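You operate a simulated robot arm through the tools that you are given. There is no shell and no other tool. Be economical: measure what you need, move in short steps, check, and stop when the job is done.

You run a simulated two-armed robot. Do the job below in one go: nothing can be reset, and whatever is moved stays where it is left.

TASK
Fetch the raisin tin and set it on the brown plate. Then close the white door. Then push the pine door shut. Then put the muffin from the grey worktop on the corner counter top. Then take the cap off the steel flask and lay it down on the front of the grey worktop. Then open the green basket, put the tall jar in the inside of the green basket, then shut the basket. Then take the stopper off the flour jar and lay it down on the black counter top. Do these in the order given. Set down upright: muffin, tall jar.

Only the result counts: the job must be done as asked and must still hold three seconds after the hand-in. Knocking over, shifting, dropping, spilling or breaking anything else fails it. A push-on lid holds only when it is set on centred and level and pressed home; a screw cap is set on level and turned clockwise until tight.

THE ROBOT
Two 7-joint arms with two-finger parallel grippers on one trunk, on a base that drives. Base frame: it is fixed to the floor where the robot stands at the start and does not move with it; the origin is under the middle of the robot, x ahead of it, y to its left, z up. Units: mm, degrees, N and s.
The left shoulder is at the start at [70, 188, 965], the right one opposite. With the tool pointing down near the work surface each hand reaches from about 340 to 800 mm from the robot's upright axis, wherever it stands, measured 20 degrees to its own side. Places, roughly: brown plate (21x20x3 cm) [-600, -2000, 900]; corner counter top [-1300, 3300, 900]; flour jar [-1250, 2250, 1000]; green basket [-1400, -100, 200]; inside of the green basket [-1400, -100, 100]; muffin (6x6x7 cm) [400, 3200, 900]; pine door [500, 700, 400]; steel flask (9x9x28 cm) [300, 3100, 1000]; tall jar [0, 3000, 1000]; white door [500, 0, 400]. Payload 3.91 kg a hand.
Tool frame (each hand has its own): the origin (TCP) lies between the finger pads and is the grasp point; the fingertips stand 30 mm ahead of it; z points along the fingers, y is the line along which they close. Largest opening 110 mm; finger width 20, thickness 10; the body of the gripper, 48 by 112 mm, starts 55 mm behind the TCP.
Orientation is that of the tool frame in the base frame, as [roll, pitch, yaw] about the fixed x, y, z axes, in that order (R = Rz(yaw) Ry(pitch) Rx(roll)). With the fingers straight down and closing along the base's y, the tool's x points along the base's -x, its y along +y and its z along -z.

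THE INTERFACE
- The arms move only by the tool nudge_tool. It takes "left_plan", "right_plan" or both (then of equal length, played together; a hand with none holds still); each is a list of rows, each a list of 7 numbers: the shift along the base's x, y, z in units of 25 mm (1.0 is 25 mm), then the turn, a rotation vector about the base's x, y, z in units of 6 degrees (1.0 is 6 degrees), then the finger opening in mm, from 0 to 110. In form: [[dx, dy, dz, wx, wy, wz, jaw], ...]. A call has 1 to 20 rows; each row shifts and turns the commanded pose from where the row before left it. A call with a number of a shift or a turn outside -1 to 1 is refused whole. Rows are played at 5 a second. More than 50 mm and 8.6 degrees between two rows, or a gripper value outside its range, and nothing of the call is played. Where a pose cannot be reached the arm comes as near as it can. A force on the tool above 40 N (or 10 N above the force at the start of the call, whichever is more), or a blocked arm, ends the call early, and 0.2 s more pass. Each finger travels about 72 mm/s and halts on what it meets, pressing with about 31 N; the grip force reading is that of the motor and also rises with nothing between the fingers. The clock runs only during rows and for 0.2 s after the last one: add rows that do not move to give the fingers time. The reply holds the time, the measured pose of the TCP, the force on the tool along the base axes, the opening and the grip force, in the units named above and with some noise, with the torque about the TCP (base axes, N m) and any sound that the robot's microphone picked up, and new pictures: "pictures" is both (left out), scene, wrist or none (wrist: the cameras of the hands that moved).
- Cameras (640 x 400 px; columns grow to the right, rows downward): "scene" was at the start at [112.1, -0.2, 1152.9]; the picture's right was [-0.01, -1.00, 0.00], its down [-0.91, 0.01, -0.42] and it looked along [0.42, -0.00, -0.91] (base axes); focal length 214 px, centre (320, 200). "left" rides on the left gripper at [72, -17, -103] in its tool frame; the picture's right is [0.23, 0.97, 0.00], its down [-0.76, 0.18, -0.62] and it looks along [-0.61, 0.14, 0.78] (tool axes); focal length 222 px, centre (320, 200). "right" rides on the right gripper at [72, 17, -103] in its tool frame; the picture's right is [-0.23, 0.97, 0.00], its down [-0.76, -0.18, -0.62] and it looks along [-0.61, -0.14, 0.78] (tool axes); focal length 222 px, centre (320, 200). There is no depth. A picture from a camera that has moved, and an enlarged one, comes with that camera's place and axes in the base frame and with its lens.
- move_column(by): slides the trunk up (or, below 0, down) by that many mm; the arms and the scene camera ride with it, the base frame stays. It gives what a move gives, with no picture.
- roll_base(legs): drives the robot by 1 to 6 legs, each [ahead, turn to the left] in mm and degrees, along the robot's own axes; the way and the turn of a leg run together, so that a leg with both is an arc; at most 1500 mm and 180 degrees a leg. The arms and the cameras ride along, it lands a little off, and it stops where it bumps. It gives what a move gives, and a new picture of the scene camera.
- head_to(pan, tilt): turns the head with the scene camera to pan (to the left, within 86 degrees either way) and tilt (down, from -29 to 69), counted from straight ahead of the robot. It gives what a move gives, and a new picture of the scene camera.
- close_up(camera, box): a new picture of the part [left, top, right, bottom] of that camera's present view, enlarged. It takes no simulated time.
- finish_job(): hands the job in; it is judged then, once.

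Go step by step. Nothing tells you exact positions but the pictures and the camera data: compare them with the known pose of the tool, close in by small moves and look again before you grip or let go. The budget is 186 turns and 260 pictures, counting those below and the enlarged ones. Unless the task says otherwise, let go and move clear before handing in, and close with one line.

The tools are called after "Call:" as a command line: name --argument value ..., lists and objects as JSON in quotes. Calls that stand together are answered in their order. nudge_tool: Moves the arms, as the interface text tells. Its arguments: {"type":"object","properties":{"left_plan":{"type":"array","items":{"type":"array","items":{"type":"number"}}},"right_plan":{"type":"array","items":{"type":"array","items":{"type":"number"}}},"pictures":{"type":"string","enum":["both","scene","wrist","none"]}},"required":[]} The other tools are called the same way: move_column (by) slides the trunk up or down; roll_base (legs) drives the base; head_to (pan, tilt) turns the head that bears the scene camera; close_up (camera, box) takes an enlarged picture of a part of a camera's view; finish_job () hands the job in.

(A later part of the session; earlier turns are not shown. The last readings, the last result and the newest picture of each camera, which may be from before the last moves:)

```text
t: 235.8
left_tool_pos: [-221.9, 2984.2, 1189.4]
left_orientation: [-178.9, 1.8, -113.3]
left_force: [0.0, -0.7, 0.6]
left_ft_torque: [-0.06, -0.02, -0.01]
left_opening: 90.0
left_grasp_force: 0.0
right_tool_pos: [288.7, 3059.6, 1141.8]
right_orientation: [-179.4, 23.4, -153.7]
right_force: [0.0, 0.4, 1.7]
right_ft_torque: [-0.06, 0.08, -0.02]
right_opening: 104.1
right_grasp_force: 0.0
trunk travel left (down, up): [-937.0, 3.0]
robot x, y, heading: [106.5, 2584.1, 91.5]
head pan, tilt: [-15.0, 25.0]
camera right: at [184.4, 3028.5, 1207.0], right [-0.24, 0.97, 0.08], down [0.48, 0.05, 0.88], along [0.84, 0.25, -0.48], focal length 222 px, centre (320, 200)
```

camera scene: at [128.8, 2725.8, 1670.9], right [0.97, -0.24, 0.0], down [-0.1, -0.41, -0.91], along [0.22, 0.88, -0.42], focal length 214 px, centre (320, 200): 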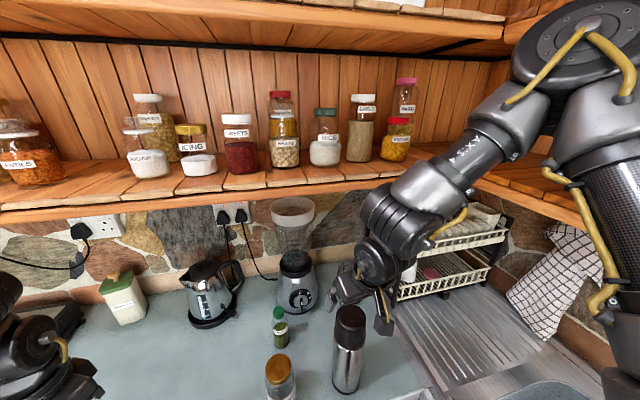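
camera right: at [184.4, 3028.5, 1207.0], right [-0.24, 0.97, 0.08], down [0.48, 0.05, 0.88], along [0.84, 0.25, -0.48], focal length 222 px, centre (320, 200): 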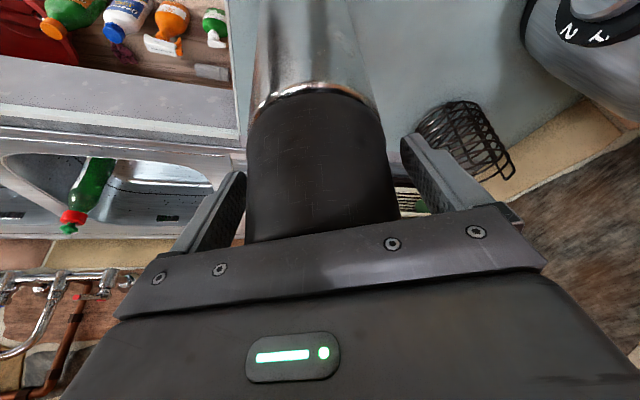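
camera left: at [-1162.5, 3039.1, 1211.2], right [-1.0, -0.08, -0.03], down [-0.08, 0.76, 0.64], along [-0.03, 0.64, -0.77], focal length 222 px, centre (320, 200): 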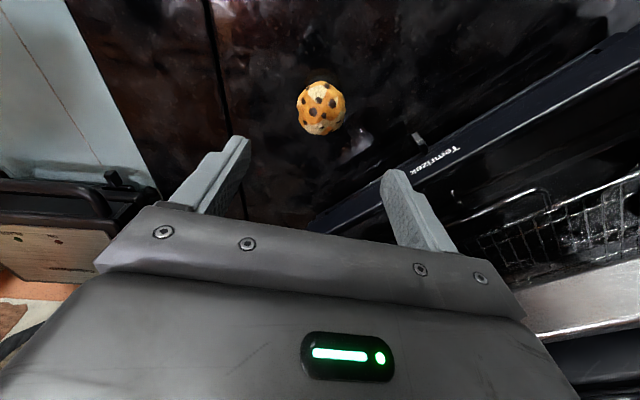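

Around the cap with a free range. I grip and turn 54° counter-clockwise.

Call:
nudge_tool --right_plan '[[0, 0, 0, 0, 0, 0, 80], [0, 0, 0, 0, 0, 0, 60], [0, 0, 0, 0, 0, 0, 50], [0, 0, 0, 0, 0, 0, 50], [0, 0, 0, 0, 0, 1, 50], [0, 0, 0, 0, 0, 1, 50], [0, 0, 0, 0, 0, 1, 50], [0, 0, 0, 0, 0, 1, 50], [0, 0, 0, 0, 0, 1, 50], [0, 0, 0, 0, 0, 1, 50], [0, 0, 0, 0, 0, 1, 50], [0, 0, 0, 0, 0, 1, 50], [0, 0, 0, 0, 0, 1, 50], [0, 0, 0, 0, 0, 0, 50]]' --pictures "wrist"

```text
t: 238.8
left_tool_pos: [-222.5, 2983.3, 1189.5]
left_orientation: [-178.9, 1.8, -113.3]
left_force: [0.7, -0.4, 0.5]
left_ft_torque: [0.02, 0.0, 0.02]
left_opening: 90.1
left_grasp_force: 0.0
right_tool_pos: [287.2, 3059.4, 1142.0]
right_orientation: [-179.3, 23.6, -99.6]
right_force: [-0.7, 4.8, 28.2]
right_ft_torque: [0.37, 0.7, -0.04]
right_opening: 79.7
right_grasp_force: 31.0
trunk travel left (down, up): [-937.0, 3.0]
robot x, y, heading: [105.6, 2583.8, 91.3]
head pan, tilt: [-15.0, 25.0]
camera right: at [250.7, 2955.8, 1206.5], right [-0.92, 0.37, 0.08], down [0.24, 0.41, 0.88], along [0.29, 0.83, -0.47], focal length 222 px, centre (320, 200)
```

right: 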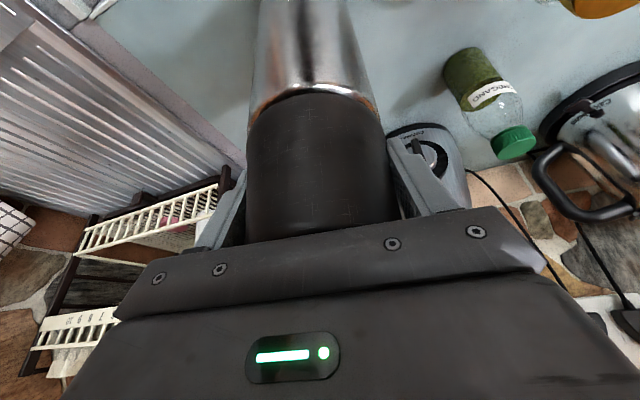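

The cap pushes upward – it is a screw thread loosening. I relieve, open, turn back, and re-grip for another stroke.

Call:
nudge_tool --right_plan '[[0, 0, 0.06, 0, 0, 0, 50], [0, 0, 0, 0, 0, 0, 90], [0, 0, 0, 0, 0, 0, 104], [0, 0, 0, 0, 0, 0, 104], [0, 0, 0, 0, 0, -1, 104], [0, 0, 0, 0, 0, -1, 104], [0, 0, 0, 0, 0, -1, 104], [0, 0, 0, 0, 0, -1, 104], [0, 0, 0, 0, 0, -1, 104], [0, 0, 0, 0, 0, -1, 104], [0, 0, 0, 0, 0, -1, 104], [0, 0, 0, 0, 0, -1, 104], [0, 0, 0, 0, 0, -1, 104], [0, 0, 0, 0, 0, 0, 80], [0, 0, 0, 0, 0, 0, 60], [0, 0, 0, 0, 0, 0, 50], [0, 0, 0, 0, 0, 0, 50]]' --pictures "none"

Call:
nudge_tool --right_plan '[[0, 0, 0, 0, 0, 1, 50], [0, 0, 0.02, 0, 0, 1, 50], [0, 0, 0.02, 0, 0, 1, 50], [0, 0, 0.02, 0, 0, 1, 50], [0, 0, 0.02, 0, 0, 1, 50], [0, 0, 0.02, 0, 0, 1, 50], [0, 0, 0.02, 0, 0, 1, 50], [0, 0, 0.02, 0, 0, 1, 50], [0, 0, 0.02, 0, 0, 1, 50], [0, 0, 0, 0, 0, 0, 50]]' --pictures "wrist"

```text
t: 242.4
left_tool_pos: [-224.3, 2982.5, 1188.7]
left_orientation: [-178.8, 1.9, -113.3]
left_force: [0.1, 0.0, 0.3]
left_ft_torque: [-0.01, 0.03, 0.0]
left_opening: 89.9
left_grasp_force: 0.0
right_tool_pos: [285.6, 3058.5, 1143.2]
right_orientation: [-179.5, 23.5, -153.9]
right_force: [-6.4, 7.2, 31.1]
right_ft_torque: [1.41, 0.91, -0.05]
right_opening: 82.3
right_grasp_force: 30.7
trunk travel left (down, up): [-937.0, 3.0]
robot x, y, heading: [105.5, 2588.3, 91.8]
head pan, tilt: [-15.0, 25.0]
```

```text
t: 244.6
left_tool_pos: [-221.5, 2985.0, 1189.1]
left_orientation: [-179.0, 1.8, -113.3]
left_force: [-0.1, 0.1, 0.7]
left_ft_torque: [0.01, -0.03, -0.01]
left_opening: 90.0
left_grasp_force: 0.1
right_tool_pos: [289.6, 3058.5, 1144.4]
right_orientation: [-179.2, 23.3, -99.6]
right_force: [0.7, -1.2, 1.5]
right_ft_torque: [-0.13, -0.43, 0.01]
right_opening: 81.0
right_grasp_force: 30.8
trunk travel left (down, up): [-937.0, 3.0]
robot x, y, heading: [104.1, 2583.2, 91.3]
head pan, tilt: [-15.0, 25.0]
camera right: at [252.7, 2956.7, 1210.7], right [-0.92, 0.37, 0.08], down [0.24, 0.42, 0.88], along [0.29, 0.83, -0.48], focal length 222 px, centre (320, 200)
```

right: 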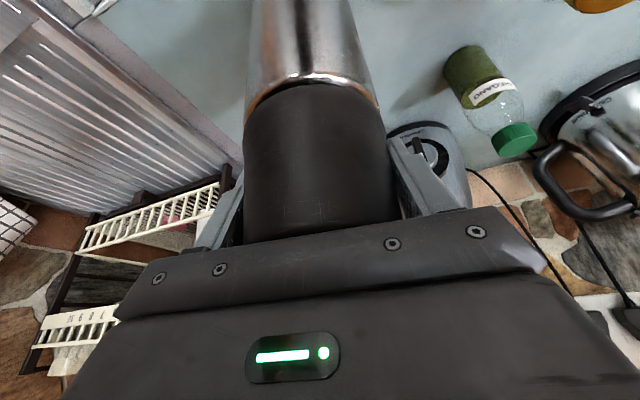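

I check whether the cap is already free with a gentle 8 mm lift.

Call:
nudge_tool --right_plan '[[0, 0, 0.1, 0, 0, 0, 50], [0, 0, 0.1, 0, 0, 0, 50], [0, 0, 0.1, 0, 0, 0, 50], [0, 0, 0, 0, 0, 0, 50]]' --pictures "wrist"

Call:
close_up --camera "right" --box '[220, 0, 420, 140]'

```text
t: 245.6
left_tool_pos: [-221.5, 2985.0, 1189.3]
left_orientation: [-178.9, 1.6, -113.3]
left_force: [-0.2, -0.6, 0.1]
left_ft_torque: [0.01, -0.02, 0.0]
left_opening: 89.7
left_grasp_force: 0.1
right_tool_pos: [290.2, 3060.8, 1152.2]
right_orientation: [-179.3, 23.4, -99.8]
right_force: [-0.5, 0.1, -4.5]
right_ft_torque: [0.02, 0.02, -0.02]
right_opening: 80.4
right_grasp_force: 31.3
trunk travel left (down, up): [-937.0, 3.0]
robot x, y, heading: [106.3, 2585.6, 91.1]
head pan, tilt: [-15.0, 25.0]
camera right: at [253.1, 2957.8, 1217.7], right [-0.92, 0.38, 0.08], down [0.24, 0.42, 0.88], along [0.3, 0.83, -0.48], focal length 222 px, centre (320, 200)
```

right: 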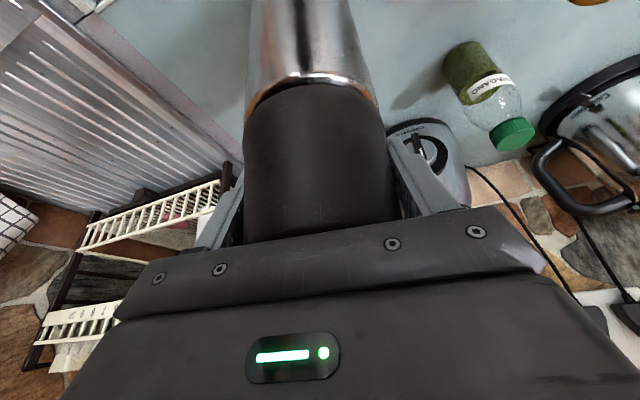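

```text
2.86 times, centred on (320, 70) of right
camera zoom: at [253.1, 2957.8, 1217.7], right [-0.92, 0.38, 0.08], down [0.24, 0.42, 0.88], along [0.3, 0.83, -0.48], focal length 635 px, centre (320, 571)
```

zoom: 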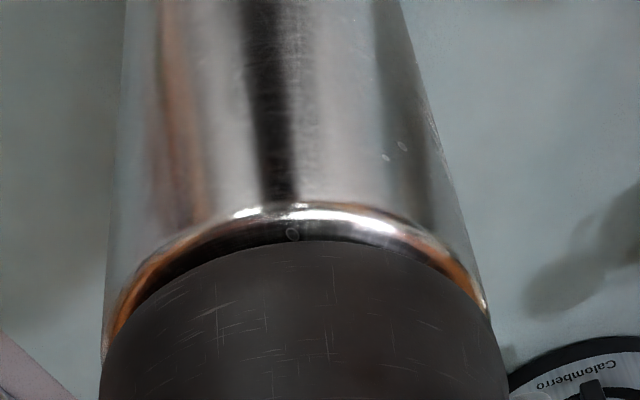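

The flask hangs on still, so the thread isn't through. I set it back down and do another stroke.

Call:
nudge_tool --right_plan '[[0, 0, -0.1, 0, 0, 0, 50], [0, 0, -0.1, 0, 0, 0, 50], [0, 0, -0.1, 0, 0, 0, 50], [0, 0, 0, 0, 0, 0, 70], [0, 0, 0, 0, 0, 0, 90], [0, 0, 0, 0, 0, 0, 104], [0, 0, 0, 0, 0, 0, 104], [0, 0, 0, 0, 0, -1, 104], [0, 0, 0, 0, 0, -1, 104], [0, 0, 0, 0, 0, -1, 104], [0, 0, 0, 0, 0, -1, 104], [0, 0, 0, 0, 0, -1, 104], [0, 0, 0, 0, 0, -1, 104], [0, 0, 0, 0, 0, -1, 104], [0, 0, 0, 0, 0, -1, 104], [0, 0, 0, 0, 0, -1, 104], [0, 0, 0, 0, 0, 0, 80], [0, 0, 0, 0, 0, 0, 60], [0, 0, 0, 0, 0, 0, 50], [0, 0, 0, 0, 0, 0, 50]]' --pictures "wrist"

Call:
nudge_tool --right_plan '[[0, 0, 0.02, 0, 0, 1, 50], [0, 0, 0.02, 0, 0, 1, 50], [0, 0, 0.02, 0, 0, 1, 50], [0, 0, 0.02, 0, 0, 1, 50], [0, 0, 0.02, 0, 0, 1, 50], [0, 0, 0.02, 0, 0, 1, 50], [0, 0, 0.02, 0, 0, 1, 50], [0, 0, 0.02, 0, 0, 1, 50], [0, 0, 0.02, 0, 0, 1, 50], [0, 0, 0, 0, 0, 0, 50]]' --pictures "wrist"

```text
t: 249.8
left_tool_pos: [-222.5, 2982.7, 1190.3]
left_orientation: [-178.9, 1.8, -113.3]
left_force: [0.0, -0.1, 0.2]
left_ft_torque: [0.01, -0.01, -0.01]
left_opening: 89.8
left_grasp_force: 0.1
right_tool_pos: [288.1, 3059.0, 1146.0]
right_orientation: [-179.5, 23.5, -153.8]
right_force: [-2.7, -0.2, 17.4]
right_ft_torque: [0.45, 0.4, -0.05]
right_opening: 79.1
right_grasp_force: 31.4
trunk travel left (down, up): [-937.0, 3.0]
robot x, y, heading: [108.6, 2584.8, 91.5]
head pan, tilt: [-15.0, 25.0]
camera right: at [182.9, 3027.5, 1211.7], right [-0.24, 0.97, 0.08], down [0.48, 0.04, 0.88], along [0.84, 0.25, -0.47], focal length 222 px, centre (320, 200)
```

right: 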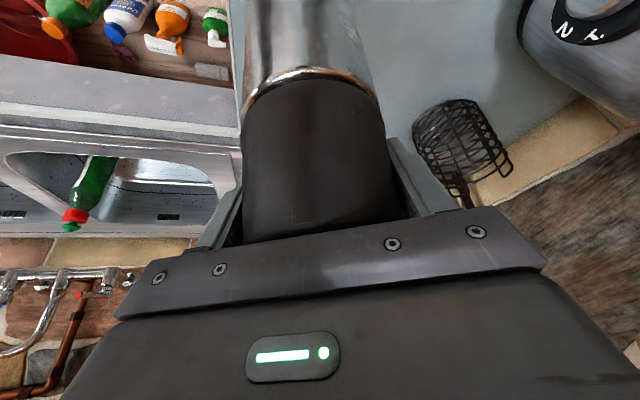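

```text
t: 252.0
left_tool_pos: [-221.6, 2986.4, 1189.2]
left_orientation: [-178.9, 1.7, -113.2]
left_force: [0.1, 0.2, 0.2]
left_ft_torque: [0.0, 0.03, 0.01]
left_opening: 90.0
left_grasp_force: 0.1
right_tool_pos: [288.9, 3059.2, 1148.7]
right_orientation: [-179.2, 23.2, -99.7]
right_force: [-0.6, -0.5, -4.0]
right_ft_torque: [0.03, -0.01, -0.02]
right_opening: 79.1
right_grasp_force: 30.6
trunk travel left (down, up): [-937.0, 3.0]
robot x, y, heading: [108.7, 2581.8, 91.4]
head pan, tilt: [-15.0, 25.0]
camera right: at [252.5, 2957.9, 1214.9], right [-0.92, 0.37, 0.08], down [0.24, 0.42, 0.88], along [0.29, 0.83, -0.48], focal length 222 px, centre (320, 200)
```

right: 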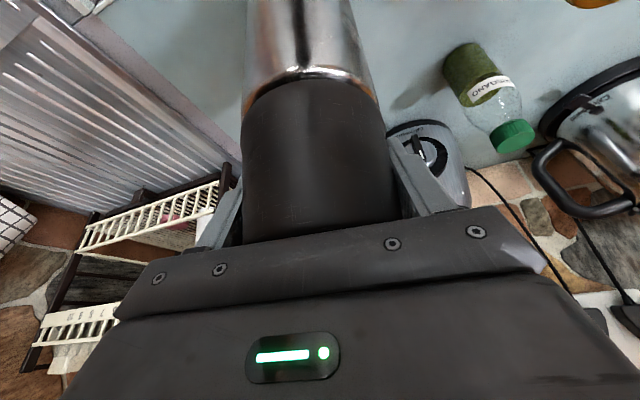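

Call:
close_up --camera "right" --box '[220, 20, 420, 160]'

```text
2.86 times, centred on (320, 90) of right
camera zoom: at [252.5, 2957.9, 1214.9], right [-0.92, 0.37, 0.08], down [0.24, 0.42, 0.88], along [0.29, 0.83, -0.48], focal length 635 px, centre (320, 514)
```

zoom: 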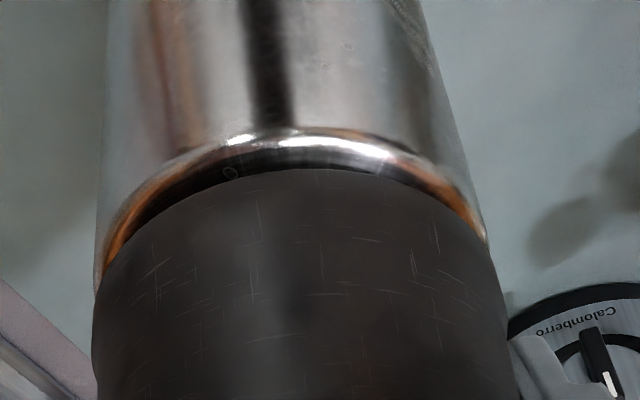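

A mark on the rim shows the flask turned only ~19° of the last 54°, so the thread does loosen while I press lightly. I repeat strokes with light downward pressure.

Call:
nudge_tool --right_plan '[[0, 0, -0.1, 0, 0, 0, 50], [0, 0, -0.1, 0, 0, 0, 50], [0, 0, 0, 0, 0, 0, 70], [0, 0, 0, 0, 0, 0, 90], [0, 0, 0, 0, 0, 0, 104], [0, 0, 0, 0, 0, 0, 104], [0, 0, 0, 0, 0, -1, 104], [0, 0, 0, 0, 0, -1, 104], [0, 0, 0, 0, 0, -1, 104], [0, 0, 0, 0, 0, -1, 104], [0, 0, 0, 0, 0, -1, 104], [0, 0, 0, 0, 0, -1, 104], [0, 0, 0, 0, 0, -1, 104], [0, 0, 0, 0, 0, -1, 104], [0, 0, 0, 0, 0, -1, 104], [0, 0, 0, 0, 0, 0, 80], [0, 0, 0, 0, 0, 0, 60], [0, 0, 0, 0, 0, 0, 50], [0, 0, 0, 0, 0, 0, 50]]' --pictures "none"

Call:
nudge_tool --right_plan '[[0, 0, -0.08, 0, 0, 0.5, 50], [0, 0, 0, 0, 0, 1, 50], [0, 0, 0, 0, 0, 1, 50], [0, 0, 0, 0, 0, 1, 50], [0, 0, 0, 0, 0, 1, 50], [0, 0, 0, 0, 0, 1, 50], [0, 0, 0, 0, 0, 1, 50], [0, 0, 0, 0, 0, 1, 50], [0, 0, 0, 0, 0, 1, 50], [0, 0, 0, 0, 0, 0.5, 50], [0, 0, 0, 0, 0, 0, 50]]' --pictures "none"

Call:
close_up --camera "right" --box '[220, 20, 420, 160]'

```text
t: 256.0
left_tool_pos: [-222.3, 2983.4, 1189.9]
left_orientation: [-178.8, 1.9, -113.3]
left_force: [0.0, 0.1, -0.2]
left_ft_torque: [0.01, 0.01, 0.02]
left_opening: 90.0
left_grasp_force: 0.0
right_tool_pos: [288.2, 3057.2, 1146.3]
right_orientation: [-179.4, 23.4, -153.9]
right_force: [-1.9, -2.7, 18.6]
right_ft_torque: [-0.32, 0.32, 0.01]
right_opening: 81.1
right_grasp_force: 30.4
trunk travel left (down, up): [-937.0, 3.0]
robot x, y, heading: [105.5, 2584.9, 91.2]
head pan, tilt: [-15.0, 25.0]
```

```text
t: 257.6
left_tool_pos: [-222.1, 2981.4, 1190.4]
left_orientation: [-178.9, 1.8, -113.3]
left_force: [0.1, 0.3, -0.1]
left_ft_torque: [-0.02, 0.05, 0.02]
left_opening: 90.2
left_grasp_force: 0.1
right_tool_pos: [287.3, 3058.1, 1146.2]
right_orientation: [-179.5, 23.6, -115.5]
right_force: [-1.3, -8.9, 26.6]
right_ft_torque: [-1.74, 0.18, 0.01]
right_opening: 80.9
right_grasp_force: 31.0
trunk travel left (down, up): [-937.0, 3.0]
robot x, y, heading: [107.6, 2584.9, 91.3]
head pan, tilt: [-15.0, 25.0]
stopped in row 8 (right hand): the force on the tool passed its limit (the readings are from after the stop); the commanded pose is now the measured one
```

```text
2.86 times, centred on (320, 90) of right
camera zoom: at [224.3, 2967.7, 1211.0], right [-0.79, 0.61, 0.08], down [0.35, 0.33, 0.88], along [0.51, 0.72, -0.47], focal length 635 px, centre (320, 514)
```

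zoom: 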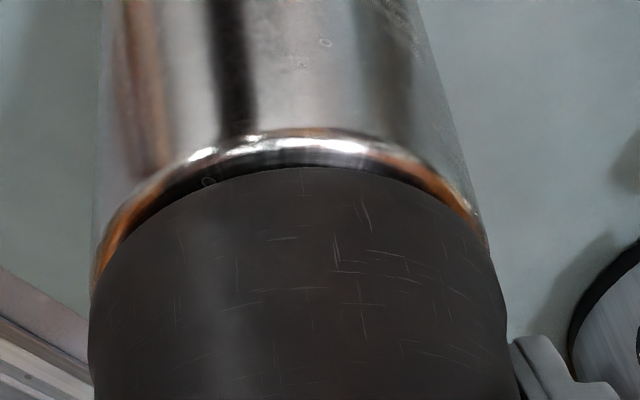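

The flask stays put while the cap turns – progress. I continue with longer strokes (limit of yaw range), adding a tiny rise.

Call:
nudge_tool --right_plan '[[0, 0, 0.02, 0, 0, 1, 50], [0, 0, 0.01, 0, 0, 1, 50], [0, 0, 0.01, 0, 0, 1, 50], [0, 0, 0.01, 0, 0, 1, 50], [0, 0, 0, 0, 0, 0, 80], [0, 0, 0, 0, 0, 0, 104], [0, 0, 0, 0, 0, 0, 104], [0, 0, 0, 0, 0, -1, 104], [0, 0, 0, 0, 0, -1, 104], [0, 0, 0, 0, 0, -1, 104], [0, 0, 0, 0, 0, -1, 104], [0, 0, 0, 0, 0, -1, 104], [0, 0, 0, 0, 0, -1, 104], [0, 0, 0, 0, 0, -1, 104], [0, 0, 0, 0, 0, -1, 104], [0, 0, 0, 0, 0, -1, 104], [0, 0, 0, 0, 0, -1, 104], [0, 0, 0, 0, 0, -1, 104], [0, 0, 0, 0, 0, -1, 104], [0, 0, 0, 0, 0, -1, 104]]' --pictures "none"

Call:
nudge_tool --right_plan '[[0, 0, 0, 0, 0, 0, 80], [0, 0, 0, 0, 0, 0, 60], [0, 0, 0, 0, 0, 0, 50], [0, 0, 0, 0, 0, 0, 50], [0, 0, 0, 0, 0, 1, 50], [0, 0, 0, 0, 0, 1, 50], [0, 0, 0, 0, 0, 1, 50], [0, 0, 0.01, 0, 0, 1, 50], [0, 0, 0.01, 0, 0, 1, 50], [0, 0, 0.01, 0, 0, 1, 50], [0, 0, 0.01, 0, 0, 1, 50], [0, 0, 0.01, 0, 0, 1, 50], [0, 0, 0.01, 0, 0, 1, 50], [0, 0, 0.01, 0, 0, 1, 50], [0, 0, 0.01, 0, 0, 1, 50], [0, 0, 0.01, 0, 0, 1, 50], [0, 0, 0, 0, 0, 0, 50]]' --pictures "wrist"

```text
t: 261.8
left_tool_pos: [-221.6, 2983.4, 1190.8]
left_orientation: [-179.0, 1.9, -113.3]
left_force: [0.9, -0.1, 0.3]
left_ft_torque: [0.02, 0.03, -0.03]
left_opening: 89.9
left_grasp_force: 0.0
right_tool_pos: [288.4, 3057.8, 1145.7]
right_orientation: [-179.4, 23.4, -169.7]
right_force: [-1.3, -0.4, 15.4]
right_ft_torque: [0.01, 0.45, 0.07]
right_opening: 104.4
right_grasp_force: 0.3
trunk travel left (down, up): [-937.0, 3.0]
robot x, y, heading: [107.2, 2582.9, 91.2]
head pan, tilt: [-15.0, 25.0]
```

```text
t: 265.4
left_tool_pos: [-222.1, 2985.0, 1188.8]
left_orientation: [-178.9, 1.7, -113.3]
left_force: [1.0, 0.8, -0.5]
left_ft_torque: [0.04, -0.05, 0.0]
left_opening: 90.0
left_grasp_force: 0.0
right_tool_pos: [288.5, 3061.0, 1147.1]
right_orientation: [-179.4, 23.4, -97.5]
right_force: [-0.5, 0.2, -4.2]
right_ft_torque: [0.02, -0.02, 0.0]
right_opening: 80.2
right_grasp_force: 31.0
trunk travel left (down, up): [-937.0, 3.0]
robot x, y, heading: [106.5, 2585.3, 91.5]
head pan, tilt: [-15.0, 25.0]
camera right: at [255.8, 2956.2, 1212.1], right [-0.94, 0.34, 0.08], down [0.23, 0.43, 0.88], along [0.26, 0.84, -0.48], focal length 222 px, centre (320, 200)
```

right: 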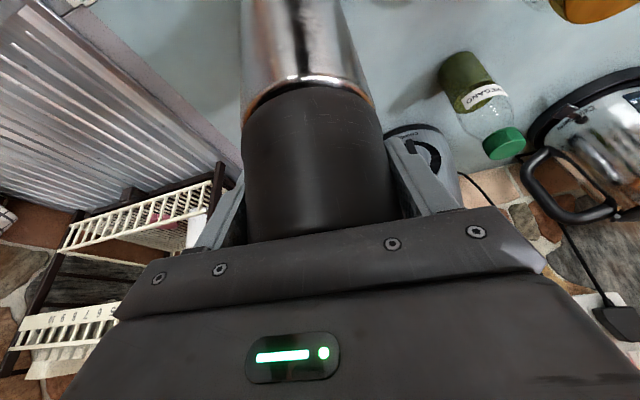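

I lift 35 mm to see whether only the cap comes up.

Call:
nudge_tool --right_plan '[[0, 0, 0.3, 0, 0, 0, 50], [0, 0, 0.4, 0, 0, 0, 50], [0, 0, 0.4, 0, 0, 0, 50], [0, 0, 0.3, 0, 0, 0, 50], [0, 0, 0, 0, 0, 0, 50]]' --pictures "wrist"

Call:
close_up --camera "scene" --box '[250, 240, 450, 400]'

```text
t: 266.6
left_tool_pos: [-221.1, 2985.2, 1190.7]
left_orientation: [-178.9, 1.7, -113.3]
left_force: [1.3, 0.4, 0.7]
left_ft_torque: [0.03, 0.01, 0.03]
left_opening: 90.0
left_grasp_force: 0.1
right_tool_pos: [288.6, 3060.3, 1180.8]
right_orientation: [-179.5, 23.5, -97.6]
right_force: [-0.5, 0.6, -4.2]
right_ft_torque: [0.04, 0.03, 0.0]
right_opening: 80.3
right_grasp_force: 31.3
trunk travel left (down, up): [-937.0, 3.0]
robot x, y, heading: [108.2, 2586.5, 91.5]
head pan, tilt: [-15.0, 25.0]
camera right: at [256.1, 2956.6, 1246.2], right [-0.94, 0.34, 0.08], down [0.23, 0.42, 0.88], along [0.26, 0.84, -0.48], focal length 222 px, centre (320, 200)
```

right: 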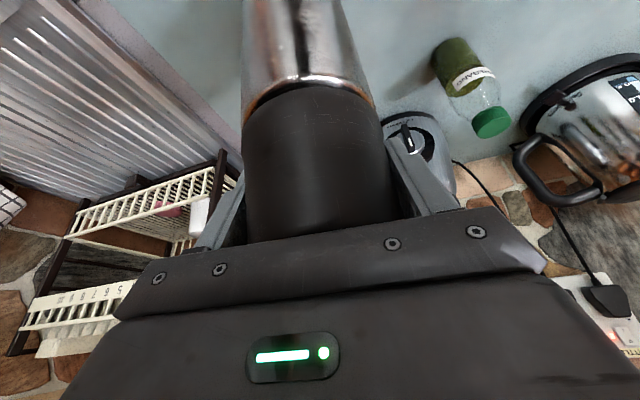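

```text
2.50 times, centred on (350, 320) of scene
camera zoom: at [128.7, 2726.3, 1670.8], right [0.97, -0.24, 0.0], down [-0.1, -0.41, -0.91], along [0.22, 0.88, -0.42], focal length 536 px, centre (245, -100)
```

zoom: 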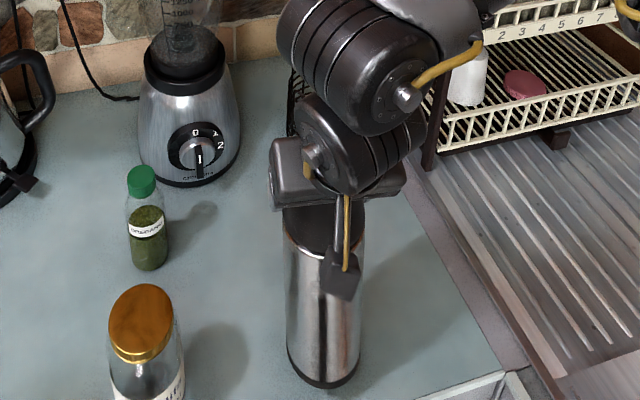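

The whole flask comes along (≈430 g). I compare scratches on the cap to the dot on the rim to see whether the cap has been turning.

Call:
close_up --camera "right" --box '[220, 20, 420, 160]'

```text
2.86 times, centred on (320, 90) of right
camera zoom: at [256.1, 2956.6, 1246.2], right [-0.94, 0.34, 0.08], down [0.23, 0.42, 0.88], along [0.26, 0.84, -0.48], focal length 635 px, centre (320, 514)
```

zoom: 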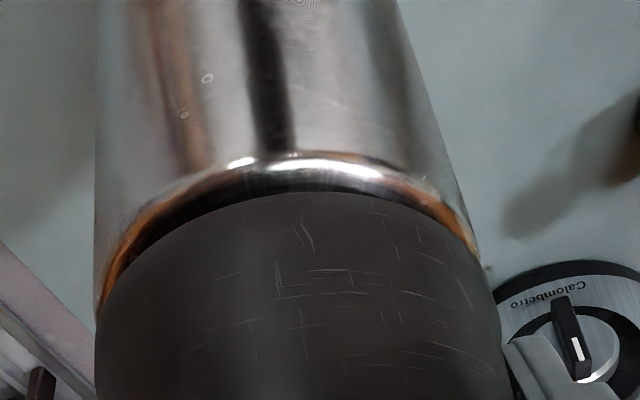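

On the way back the palm, touching the cap top, re-tightened it. I now lift the hand off before turning back, and press only while turning counter-clockwise.

Call:
nudge_tool --right_plan '[[0, 0, -0.34, 0, 0, 0, 50], [0, 0, -0.34, 0, 0, 0, 50], [0, 0, -0.34, 0, 0, 0, 50], [0, 0, -0.34, 0, 0, 0, 50], [0, 0, 0, 0, 0, 0, 80], [0, 0, 0, 0, 0, 0, 104], [0, 0, 0, 0, 0, 0, 104], [0, 0, 0.45, 0, 0, 0, 104], [0, 0, 0, 0, 0, -1, 104], [0, 0, 0, 0, 0, -1, 104], [0, 0, 0, 0, 0, -1, 104], [0, 0, 0, 0, 0, -1, 104], [0, 0, 0, 0, 0, -1, 104], [0, 0, 0, 0, 0, -1, 104], [0, 0, 0, 0, 0, -1, 104], [0, 0, 0, 0, 0, -1, 104], [0, 0, 0, 0, 0, -1, 104], [0, 0, 0, 0, 0, -1, 104], [0, 0, 0, 0, 0, -1, 104], [0, 0, 0, 0, 0, -1, 104]]' --pictures "none"

Call:
nudge_tool --right_plan '[[0, 0, -0.3, 0, 0, 0, 104], [0, 0, -0.25, 0, 0, 0, 104], [0, 0, 0, 0, 0, 0, 80], [0, 0, 0, 0, 0, 0, 60], [0, 0, 0, 0, 0, 0, 50], [0, 0, 0, 0, 0, 0, 50]]' --pictures "none"

Call:
nudge_tool --right_plan '[[0, 0, 0, 0, 0, 1, 50], [0, 0, 0, 0, 0, 1, 50], [0, 0, 0, 0, 0, 1, 50], [0, 0, 0, 0, 0, 1, 50], [0, 0, 0, 0, 0, 1, 50], [0, 0, 0, 0, 0, 1, 50]]' --pictures "none"

Call:
nudge_tool --right_plan '[[0, 0, 0, 0, 0, 1, 50], [0, 0, 0, 0, 0, 1, 50], [0, 0, 0, 0, 0, 1, 50], [0, 0, 0, 0, 0, 1, 50], [0, 0, 0, 0, 0, 1, 50], [0, 0, 0, 0, 0, 1, 50]]' --pictures "none"

Call:
close_up --camera "right" --box '[220, 20, 420, 160]'

```text
t: 270.8
left_tool_pos: [-220.5, 2985.7, 1190.3]
left_orientation: [-179.0, 1.6, -113.3]
left_force: [-0.5, -0.3, 0.1]
left_ft_torque: [-0.03, 0.01, -0.01]
left_opening: 89.9
left_grasp_force: 0.0
right_tool_pos: [288.3, 3059.6, 1159.6]
right_orientation: [-179.3, 23.4, -169.7]
right_force: [-0.1, -0.3, -0.2]
right_ft_torque: [0.0, 0.02, 0.0]
right_opening: 103.8
right_grasp_force: 0.8
trunk travel left (down, up): [-937.0, 3.0]
robot x, y, heading: [108.0, 2587.4, 91.0]
head pan, tilt: [-15.0, 25.0]
```

```text
t: 272.2
left_tool_pos: [-220.8, 2984.1, 1189.1]
left_orientation: [-178.9, 1.7, -113.2]
left_force: [0.6, 0.4, 0.2]
left_ft_torque: [0.04, 0.0, 0.0]
left_opening: 89.9
left_grasp_force: 0.0
right_tool_pos: [288.1, 3058.6, 1145.2]
right_orientation: [-179.5, 23.4, -169.7]
right_force: [0.8, -2.3, 11.3]
right_ft_torque: [-0.58, 0.1, 0.04]
right_opening: 80.0
right_grasp_force: 30.7
trunk travel left (down, up): [-937.0, 3.0]
robot x, y, heading: [107.6, 2584.8, 91.3]
head pan, tilt: [-15.0, 25.0]
```

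```text
t: 273.6
left_tool_pos: [-221.1, 2984.8, 1189.1]
left_orientation: [-178.9, 1.8, -113.4]
left_force: [0.7, -0.4, 0.0]
left_ft_torque: [-0.01, 0.04, -0.01]
left_opening: 90.0
left_grasp_force: 0.0
right_tool_pos: [287.5, 3059.2, 1144.9]
right_orientation: [-179.4, 23.4, -133.4]
right_force: [-3.5, 1.9, 7.0]
right_ft_torque: [0.32, 0.86, -0.04]
right_opening: 79.0
right_grasp_force: 30.9
trunk travel left (down, up): [-937.0, 3.0]
robot x, y, heading: [106.8, 2588.9, 91.5]
head pan, tilt: [-15.0, 25.0]
```

```text
t: 275.0
left_tool_pos: [-221.9, 2984.4, 1190.4]
left_orientation: [-178.8, 1.8, -113.3]
left_force: [-0.2, -0.2, 0.3]
left_ft_torque: [0.03, 0.01, 0.01]
left_opening: 89.7
left_grasp_force: 0.0
right_tool_pos: [288.5, 3058.6, 1144.1]
right_orientation: [-179.3, 23.4, -97.4]
right_force: [-2.7, -0.7, 3.2]
right_ft_torque: [-0.15, 0.7, -0.04]
right_opening: 78.7
right_grasp_force: 31.1
trunk travel left (down, up): [-937.0, 3.0]
robot x, y, heading: [104.7, 2585.6, 91.2]
head pan, tilt: [-15.0, 25.0]
```

```text
2.86 times, centred on (320, 90) of right
camera zoom: at [256.1, 2955.4, 1210.6], right [-0.94, 0.34, 0.08], down [0.23, 0.42, 0.88], along [0.26, 0.84, -0.48], focal length 635 px, centre (320, 514)
```

zoom: 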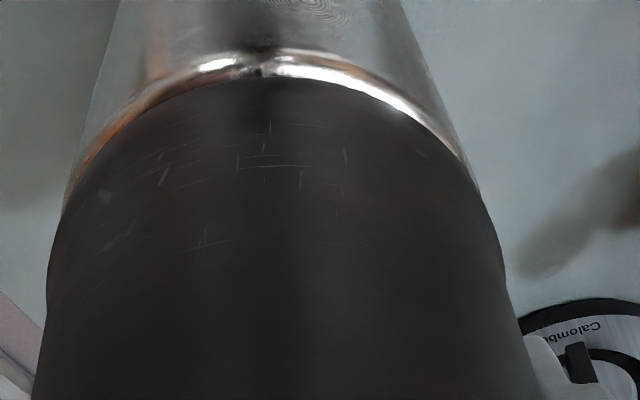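

The cap looks differently seated in the hand now. I look at the whole picture.

Call:
nudge_tool --right_plan '[[0, 0, 0, 0, 0, 0, 50]]'

```text
t: 275.4
left_tool_pos: [-221.5, 2983.3, 1189.4]
left_orientation: [-179.0, 1.8, -113.3]
left_force: [-0.4, -0.1, -0.1]
left_ft_torque: [0.02, -0.01, 0.01]
left_opening: 89.8
left_grasp_force: 0.0
right_tool_pos: [288.0, 3059.5, 1144.0]
right_orientation: [-179.4, 23.4, -97.5]
right_force: [-1.1, 0.0, 4.0]
right_ft_torque: [-0.17, 0.29, 0.02]
right_opening: 79.0
right_grasp_force: 30.8
trunk travel left (down, up): [-937.0, 3.0]
robot x, y, heading: [107.7, 2581.7, 91.2]
head pan, tilt: [-15.0, 25.0]
camera scene: at [127.8, 2725.3, 1670.9], right [0.97, -0.24, 0.0], down [-0.1, -0.41, -0.91], along [0.22, 0.88, -0.42], focal length 214 px, centre (320, 200)
camera right: at [255.8, 2955.6, 1210.6], right [-0.94, 0.34, 0.08], down [0.23, 0.42, 0.88], along [0.26, 0.84, -0.48], focal length 222 px, centre (320, 200)
```

scene: 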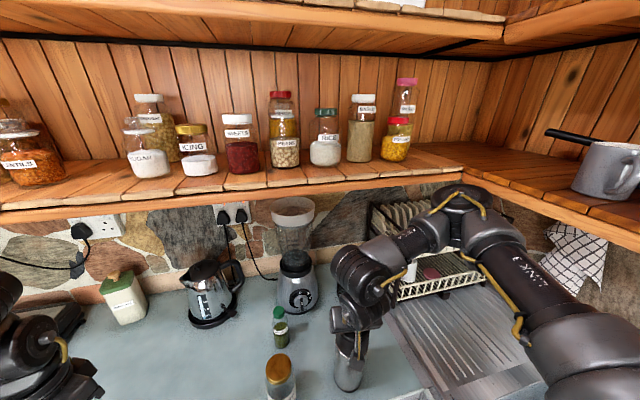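
right: 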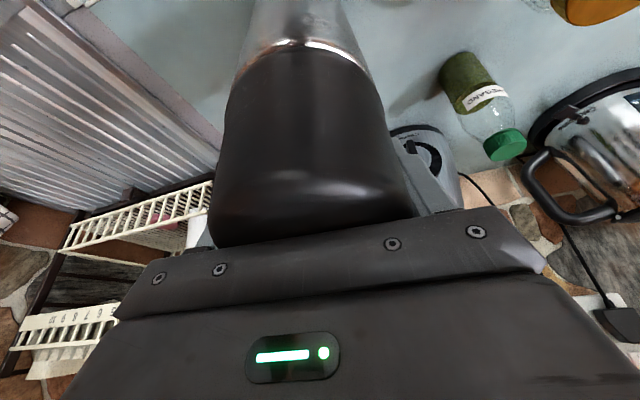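

Call:
close_up --camera "scene" --box '[250, 240, 450, 400]'

```text
2.50 times, centred on (350, 320) of scene
camera zoom: at [127.8, 2725.3, 1670.9], right [0.97, -0.24, 0.0], down [-0.1, -0.41, -0.91], along [0.22, 0.88, -0.42], focal length 536 px, centre (245, -100)
```

zoom: 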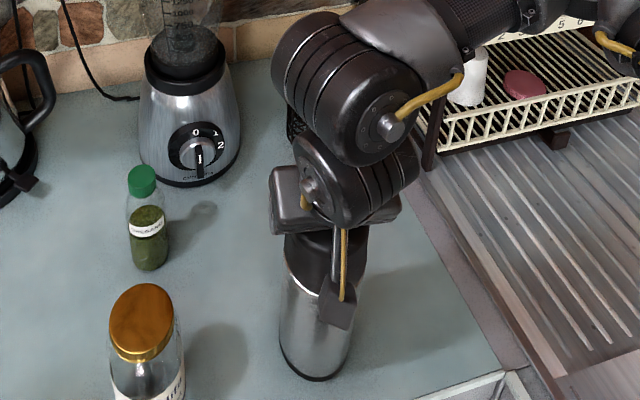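

The flask's own markings stayed put during the last 72° turn, so that stroke really unscrewed. I repeat the same cycle twice.

Call:
nudge_tool --right_plan '[[0, 0, 0, 0, 0, 0, 80], [0, 0, 0, 0, 0, 0, 104], [0, 0, 0, 0, 0, 0, 104], [0, 0, 0.5, 0, 0, 0, 104], [0, 0, 0, 0, 0, -1, 104], [0, 0, 0, 0, 0, -1, 104], [0, 0, 0, 0, 0, -1, 104], [0, 0, 0, 0, 0, -1, 104], [0, 0, 0, 0, 0, -1, 104], [0, 0, 0, 0, 0, -1, 104], [0, 0, 0, 0, 0, -1, 104], [0, 0, 0, 0, 0, -1, 104], [0, 0, 0, 0, 0, -1, 104], [0, 0, 0, 0, 0, -1, 104], [0, 0, 0, 0, 0, -1, 104], [0, 0, 0, 0, 0, -1, 104], [0, 0, 0, 0, 0, 0, 104]]' --pictures "wrist"

Call:
nudge_tool --right_plan '[[0, 0, -0.3, 0, 0, 0, 104], [0, 0, -0.22, 0, 0, 0, 104], [0, 0, 0, 0, 0, 0, 80], [0, 0, 0, 0, 0, 0, 60], [0, 0, 0, 0, 0, 0, 50], [0, 0, 0, 0, 0, 0, 50]]' --pictures "wrist"

```text
t: 279.0
left_tool_pos: [-221.8, 2985.8, 1189.6]
left_orientation: [-178.9, 1.6, -113.4]
left_force: [0.6, 1.0, -0.5]
left_ft_torque: [0.0, 0.04, 0.02]
left_opening: 90.2
left_grasp_force: 0.0
right_tool_pos: [288.3, 3060.9, 1157.0]
right_orientation: [-179.4, 23.5, -169.7]
right_force: [0.3, 0.3, 0.5]
right_ft_torque: [0.03, 0.01, -0.01]
right_opening: 103.9
right_grasp_force: 0.0
trunk travel left (down, up): [-937.0, 3.0]
robot x, y, heading: [103.7, 2585.3, 91.4]
head pan, tilt: [-15.0, 25.0]
camera right: at [179.2, 3058.8, 1223.0], right [0.03, 1.0, 0.08], down [0.47, -0.09, 0.88], along [0.88, 0.01, -0.48], focal length 222 px, centre (320, 200)
```

right: 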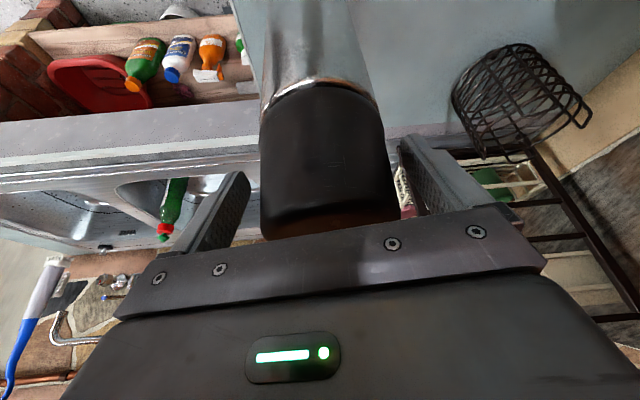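

```text
t: 280.4
left_tool_pos: [-221.0, 2985.7, 1189.9]
left_orientation: [-178.8, 1.7, -113.3]
left_force: [-0.3, 0.5, 0.5]
left_ft_torque: [-0.03, -0.02, 0.0]
left_opening: 90.0
left_grasp_force: 0.1
right_tool_pos: [289.0, 3060.7, 1144.1]
right_orientation: [-179.2, 23.4, -169.7]
right_force: [0.2, 0.8, -0.4]
right_ft_torque: [0.2, 0.02, 0.0]
right_opening: 79.6
right_grasp_force: 31.0
trunk travel left (down, up): [-937.0, 3.0]
robot x, y, heading: [103.8, 2583.8, 91.5]
head pan, tilt: [-15.0, 25.0]
camera right: at [178.9, 3059.2, 1210.2], right [0.03, 1.0, 0.08], down [0.47, -0.09, 0.88], along [0.88, 0.01, -0.48], focal length 222 px, centre (320, 200)
```

right: 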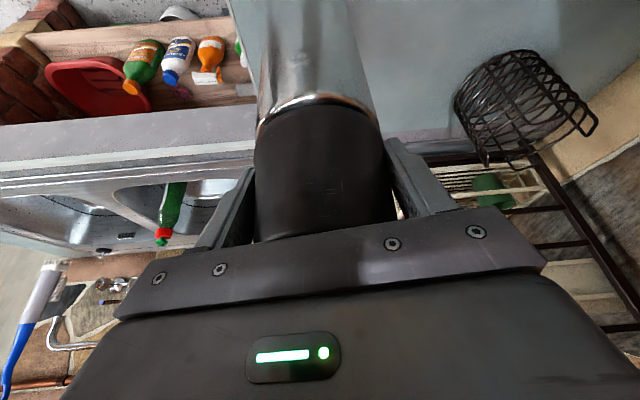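

Good grip. Now press slightly and turn, in two calls, then compare marks.

Call:
nudge_tool --right_plan '[[0, 0, -0.1, 0, 0, 0, 50], [0, 0, 0, 0, 0, 1, 50], [0, 0, 0, 0, 0, 1, 50], [0, 0, 0, 0, 0, 1, 50], [0, 0, 0, 0, 0, 1, 50], [0, 0, 0, 0, 0, 1, 50], [0, 0, 0, 0, 0, 1, 50]]' --pictures "none"

Call:
nudge_tool --right_plan '[[0, 0, 0, 0, 0, 1, 50], [0, 0, 0, 0, 0, 1, 50], [0, 0, 0, 0, 0, 1, 50], [0, 0, 0, 0, 0, 1, 50], [0, 0, 0, 0, 0, 1, 50], [0, 0, 0, 0, 0, 1, 50]]' --pictures "wrist"

Call:
close_up --camera "right" --box '[220, 0, 420, 140]'

```text
t: 282.0
left_tool_pos: [-222.1, 2983.6, 1190.0]
left_orientation: [-178.8, 1.8, -113.2]
left_force: [0.7, 0.1, -0.3]
left_ft_torque: [0.02, -0.01, 0.0]
left_opening: 90.2
left_grasp_force: 0.0
right_tool_pos: [287.5, 3057.7, 1142.6]
right_orientation: [-179.5, 23.7, -133.5]
right_force: [2.4, -1.8, 27.1]
right_ft_torque: [0.18, 0.03, -0.05]
right_opening: 78.9
right_grasp_force: 31.0
trunk travel left (down, up): [-937.0, 3.0]
robot x, y, heading: [108.8, 2586.2, 91.3]
head pan, tilt: [-15.0, 25.0]
```

```text
t: 283.4
left_tool_pos: [-220.7, 2983.2, 1190.8]
left_orientation: [-179.1, 1.8, -113.4]
left_force: [0.1, 0.0, -0.6]
left_ft_torque: [-0.02, -0.03, -0.01]
left_opening: 89.6
left_grasp_force: 0.2
right_tool_pos: [288.7, 3058.7, 1143.8]
right_orientation: [-179.4, 23.6, -97.4]
right_force: [6.0, 4.9, 32.9]
right_ft_torque: [0.68, -0.46, -0.1]
right_opening: 79.1
right_grasp_force: 31.1
trunk travel left (down, up): [-937.0, 3.0]
robot x, y, heading: [103.5, 2583.6, 90.9]
head pan, tilt: [-15.0, 25.0]
camera right: at [255.9, 2954.5, 1208.9], right [-0.94, 0.34, 0.08], down [0.23, 0.42, 0.88], along [0.26, 0.84, -0.47], focal length 222 px, centre (320, 200)
```

right: 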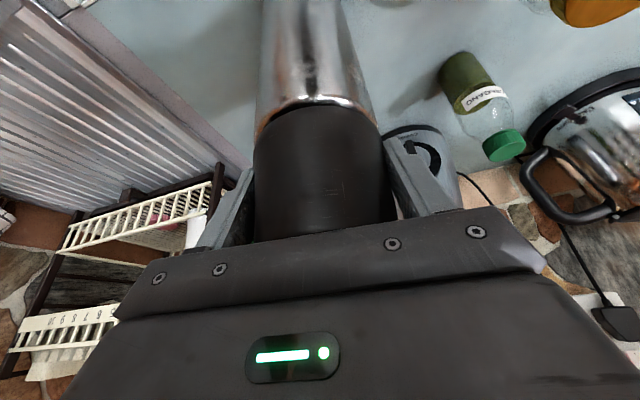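

```text
2.86 times, centred on (320, 70) of right
camera zoom: at [255.9, 2954.5, 1208.9], right [-0.94, 0.34, 0.08], down [0.23, 0.42, 0.88], along [0.26, 0.84, -0.47], focal length 635 px, centre (320, 571)
```

zoom: 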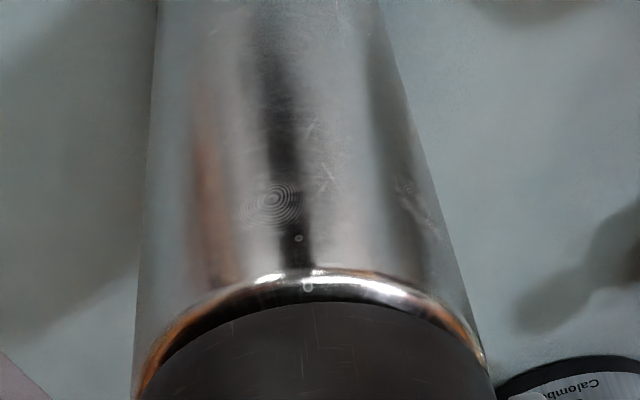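

About half of that stroke went into the thread. Another full cycle.

Call:
nudge_tool --right_plan '[[0, 0, 0, 0, 0, 0, 80], [0, 0, 0, 0, 0, 0, 104], [0, 0, 0, 0, 0, 0, 104], [0, 0, 0.6, 0, 0, 0, 104], [0, 0, 0, 0, 0, -1, 104], [0, 0, 0, 0, 0, -1, 104], [0, 0, 0, 0, 0, -1, 104], [0, 0, 0, 0, 0, -1, 104], [0, 0, 0, 0, 0, -1, 104], [0, 0, 0, 0, 0, -1, 104], [0, 0, 0, 0, 0, -1, 104], [0, 0, 0, 0, 0, -1, 104], [0, 0, 0, 0, 0, -1, 104], [0, 0, 0, 0, 0, -1, 104], [0, 0, 0, 0, 0, -1, 104], [0, 0, 0, 0, 0, -1, 104], [0, 0, 0, 0, 0, 0, 104]]' --pictures "none"

Call:
nudge_tool --right_plan '[[0, 0, -0.3, 0, 0, 0, 104], [0, 0, -0.2, 0, 0, 0, 104], [0, 0, 0, 0, 0, 0, 80], [0, 0, 0, 0, 0, 0, 60], [0, 0, 0, 0, 0, 0, 50], [0, 0, 0, 0, 0, 0, 50]]' --pictures "none"

Call:
nudge_tool --right_plan '[[0, 0, -0.1, 0, 0, 0, 50], [0, 0, 0, 0, 0, 1, 50], [0, 0, 0, 0, 0, 1, 50], [0, 0, 0, 0, 0, 1, 50], [0, 0, 0, 0, 0, 1, 50], [0, 0, 0, 0, 0, 1, 50], [0, 0, 0, 0, 0, 1, 50]]' --pictures "none"

Call:
nudge_tool --right_plan '[[0, 0, 0, 0, 0, 1, 50], [0, 0, 0, 0, 0, 1, 50], [0, 0, 0, 0, 0, 1, 50], [0, 0, 0, 0, 0, 1, 50], [0, 0, 0, 0, 0, 1, 50], [0, 0, 0, 0, 0, 1, 50]]' --pictures "none"

Call:
close_up --camera "right" --box '[220, 0, 420, 140]'

```text
t: 287.0
left_tool_pos: [-221.3, 2984.6, 1188.5]
left_orientation: [-178.9, 1.7, -113.3]
left_force: [0.3, 0.1, 0.2]
left_ft_torque: [0.02, 0.02, -0.01]
left_opening: 90.0
left_grasp_force: 0.1
right_tool_pos: [288.2, 3058.0, 1156.1]
right_orientation: [-179.4, 23.5, -169.7]
right_force: [0.6, 0.0, 0.3]
right_ft_torque: [0.0, 0.0, 0.0]
right_opening: 103.9
right_grasp_force: 0.1
trunk travel left (down, up): [-937.0, 3.0]
robot x, y, heading: [109.0, 2585.0, 91.4]
head pan, tilt: [-15.0, 25.0]
```

```text
t: 288.4
left_tool_pos: [-221.2, 2986.2, 1189.3]
left_orientation: [-178.9, 1.7, -113.4]
left_force: [0.3, -0.3, -0.6]
left_ft_torque: [-0.02, -0.06, -0.01]
left_opening: 90.3
left_grasp_force: 0.0
right_tool_pos: [288.8, 3060.8, 1144.1]
right_orientation: [-179.4, 23.5, -169.8]
right_force: [-1.2, 1.0, 1.2]
right_ft_torque: [0.21, 0.01, 0.03]
right_opening: 80.6
right_grasp_force: 31.2
trunk travel left (down, up): [-937.0, 3.0]
robot x, y, heading: [105.9, 2588.6, 91.3]
head pan, tilt: [-15.0, 25.0]
```

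```text
t: 290.0
left_tool_pos: [-221.8, 2983.8, 1190.3]
left_orientation: [-178.9, 1.7, -113.4]
left_force: [0.4, 1.2, 0.7]
left_ft_torque: [0.03, 0.03, 0.01]
left_opening: 90.3
left_grasp_force: 0.0
right_tool_pos: [289.2, 3059.2, 1142.5]
right_orientation: [-179.5, 23.5, -133.4]
right_force: [1.2, -3.2, 11.9]
right_ft_torque: [-0.55, -0.84, -0.06]
right_opening: 79.9
right_grasp_force: 31.1
trunk travel left (down, up): [-937.0, 3.0]
robot x, y, heading: [106.1, 2585.7, 91.0]
head pan, tilt: [-15.0, 25.0]
```

```text
t: 291.4
left_tool_pos: [-221.0, 2982.8, 1190.8]
left_orientation: [-179.0, 1.8, -113.3]
left_force: [-0.7, -0.3, 0.0]
left_ft_torque: [0.01, -0.02, 0.01]
left_opening: 89.7
left_grasp_force: 0.0
right_tool_pos: [289.0, 3060.3, 1142.8]
right_orientation: [-179.6, 23.6, -97.5]
right_force: [4.7, -0.9, 15.6]
right_ft_torque: [0.61, -0.9, -0.05]
right_opening: 79.9
right_grasp_force: 31.1
trunk travel left (down, up): [-937.0, 3.0]
robot x, y, heading: [101.6, 2586.1, 91.3]
head pan, tilt: [-15.0, 25.0]
```

```text
2.86 times, centred on (320, 70) of right
camera zoom: at [256.4, 2954.6, 1208.1], right [-0.94, 0.34, 0.08], down [0.23, 0.42, 0.88], along [0.26, 0.84, -0.47], focal length 635 px, centre (320, 571)
```

zoom: 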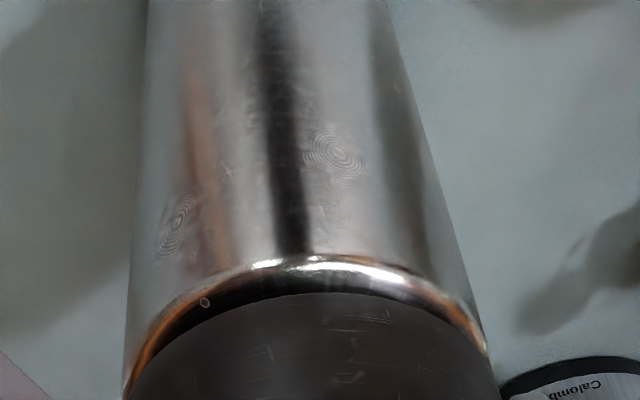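

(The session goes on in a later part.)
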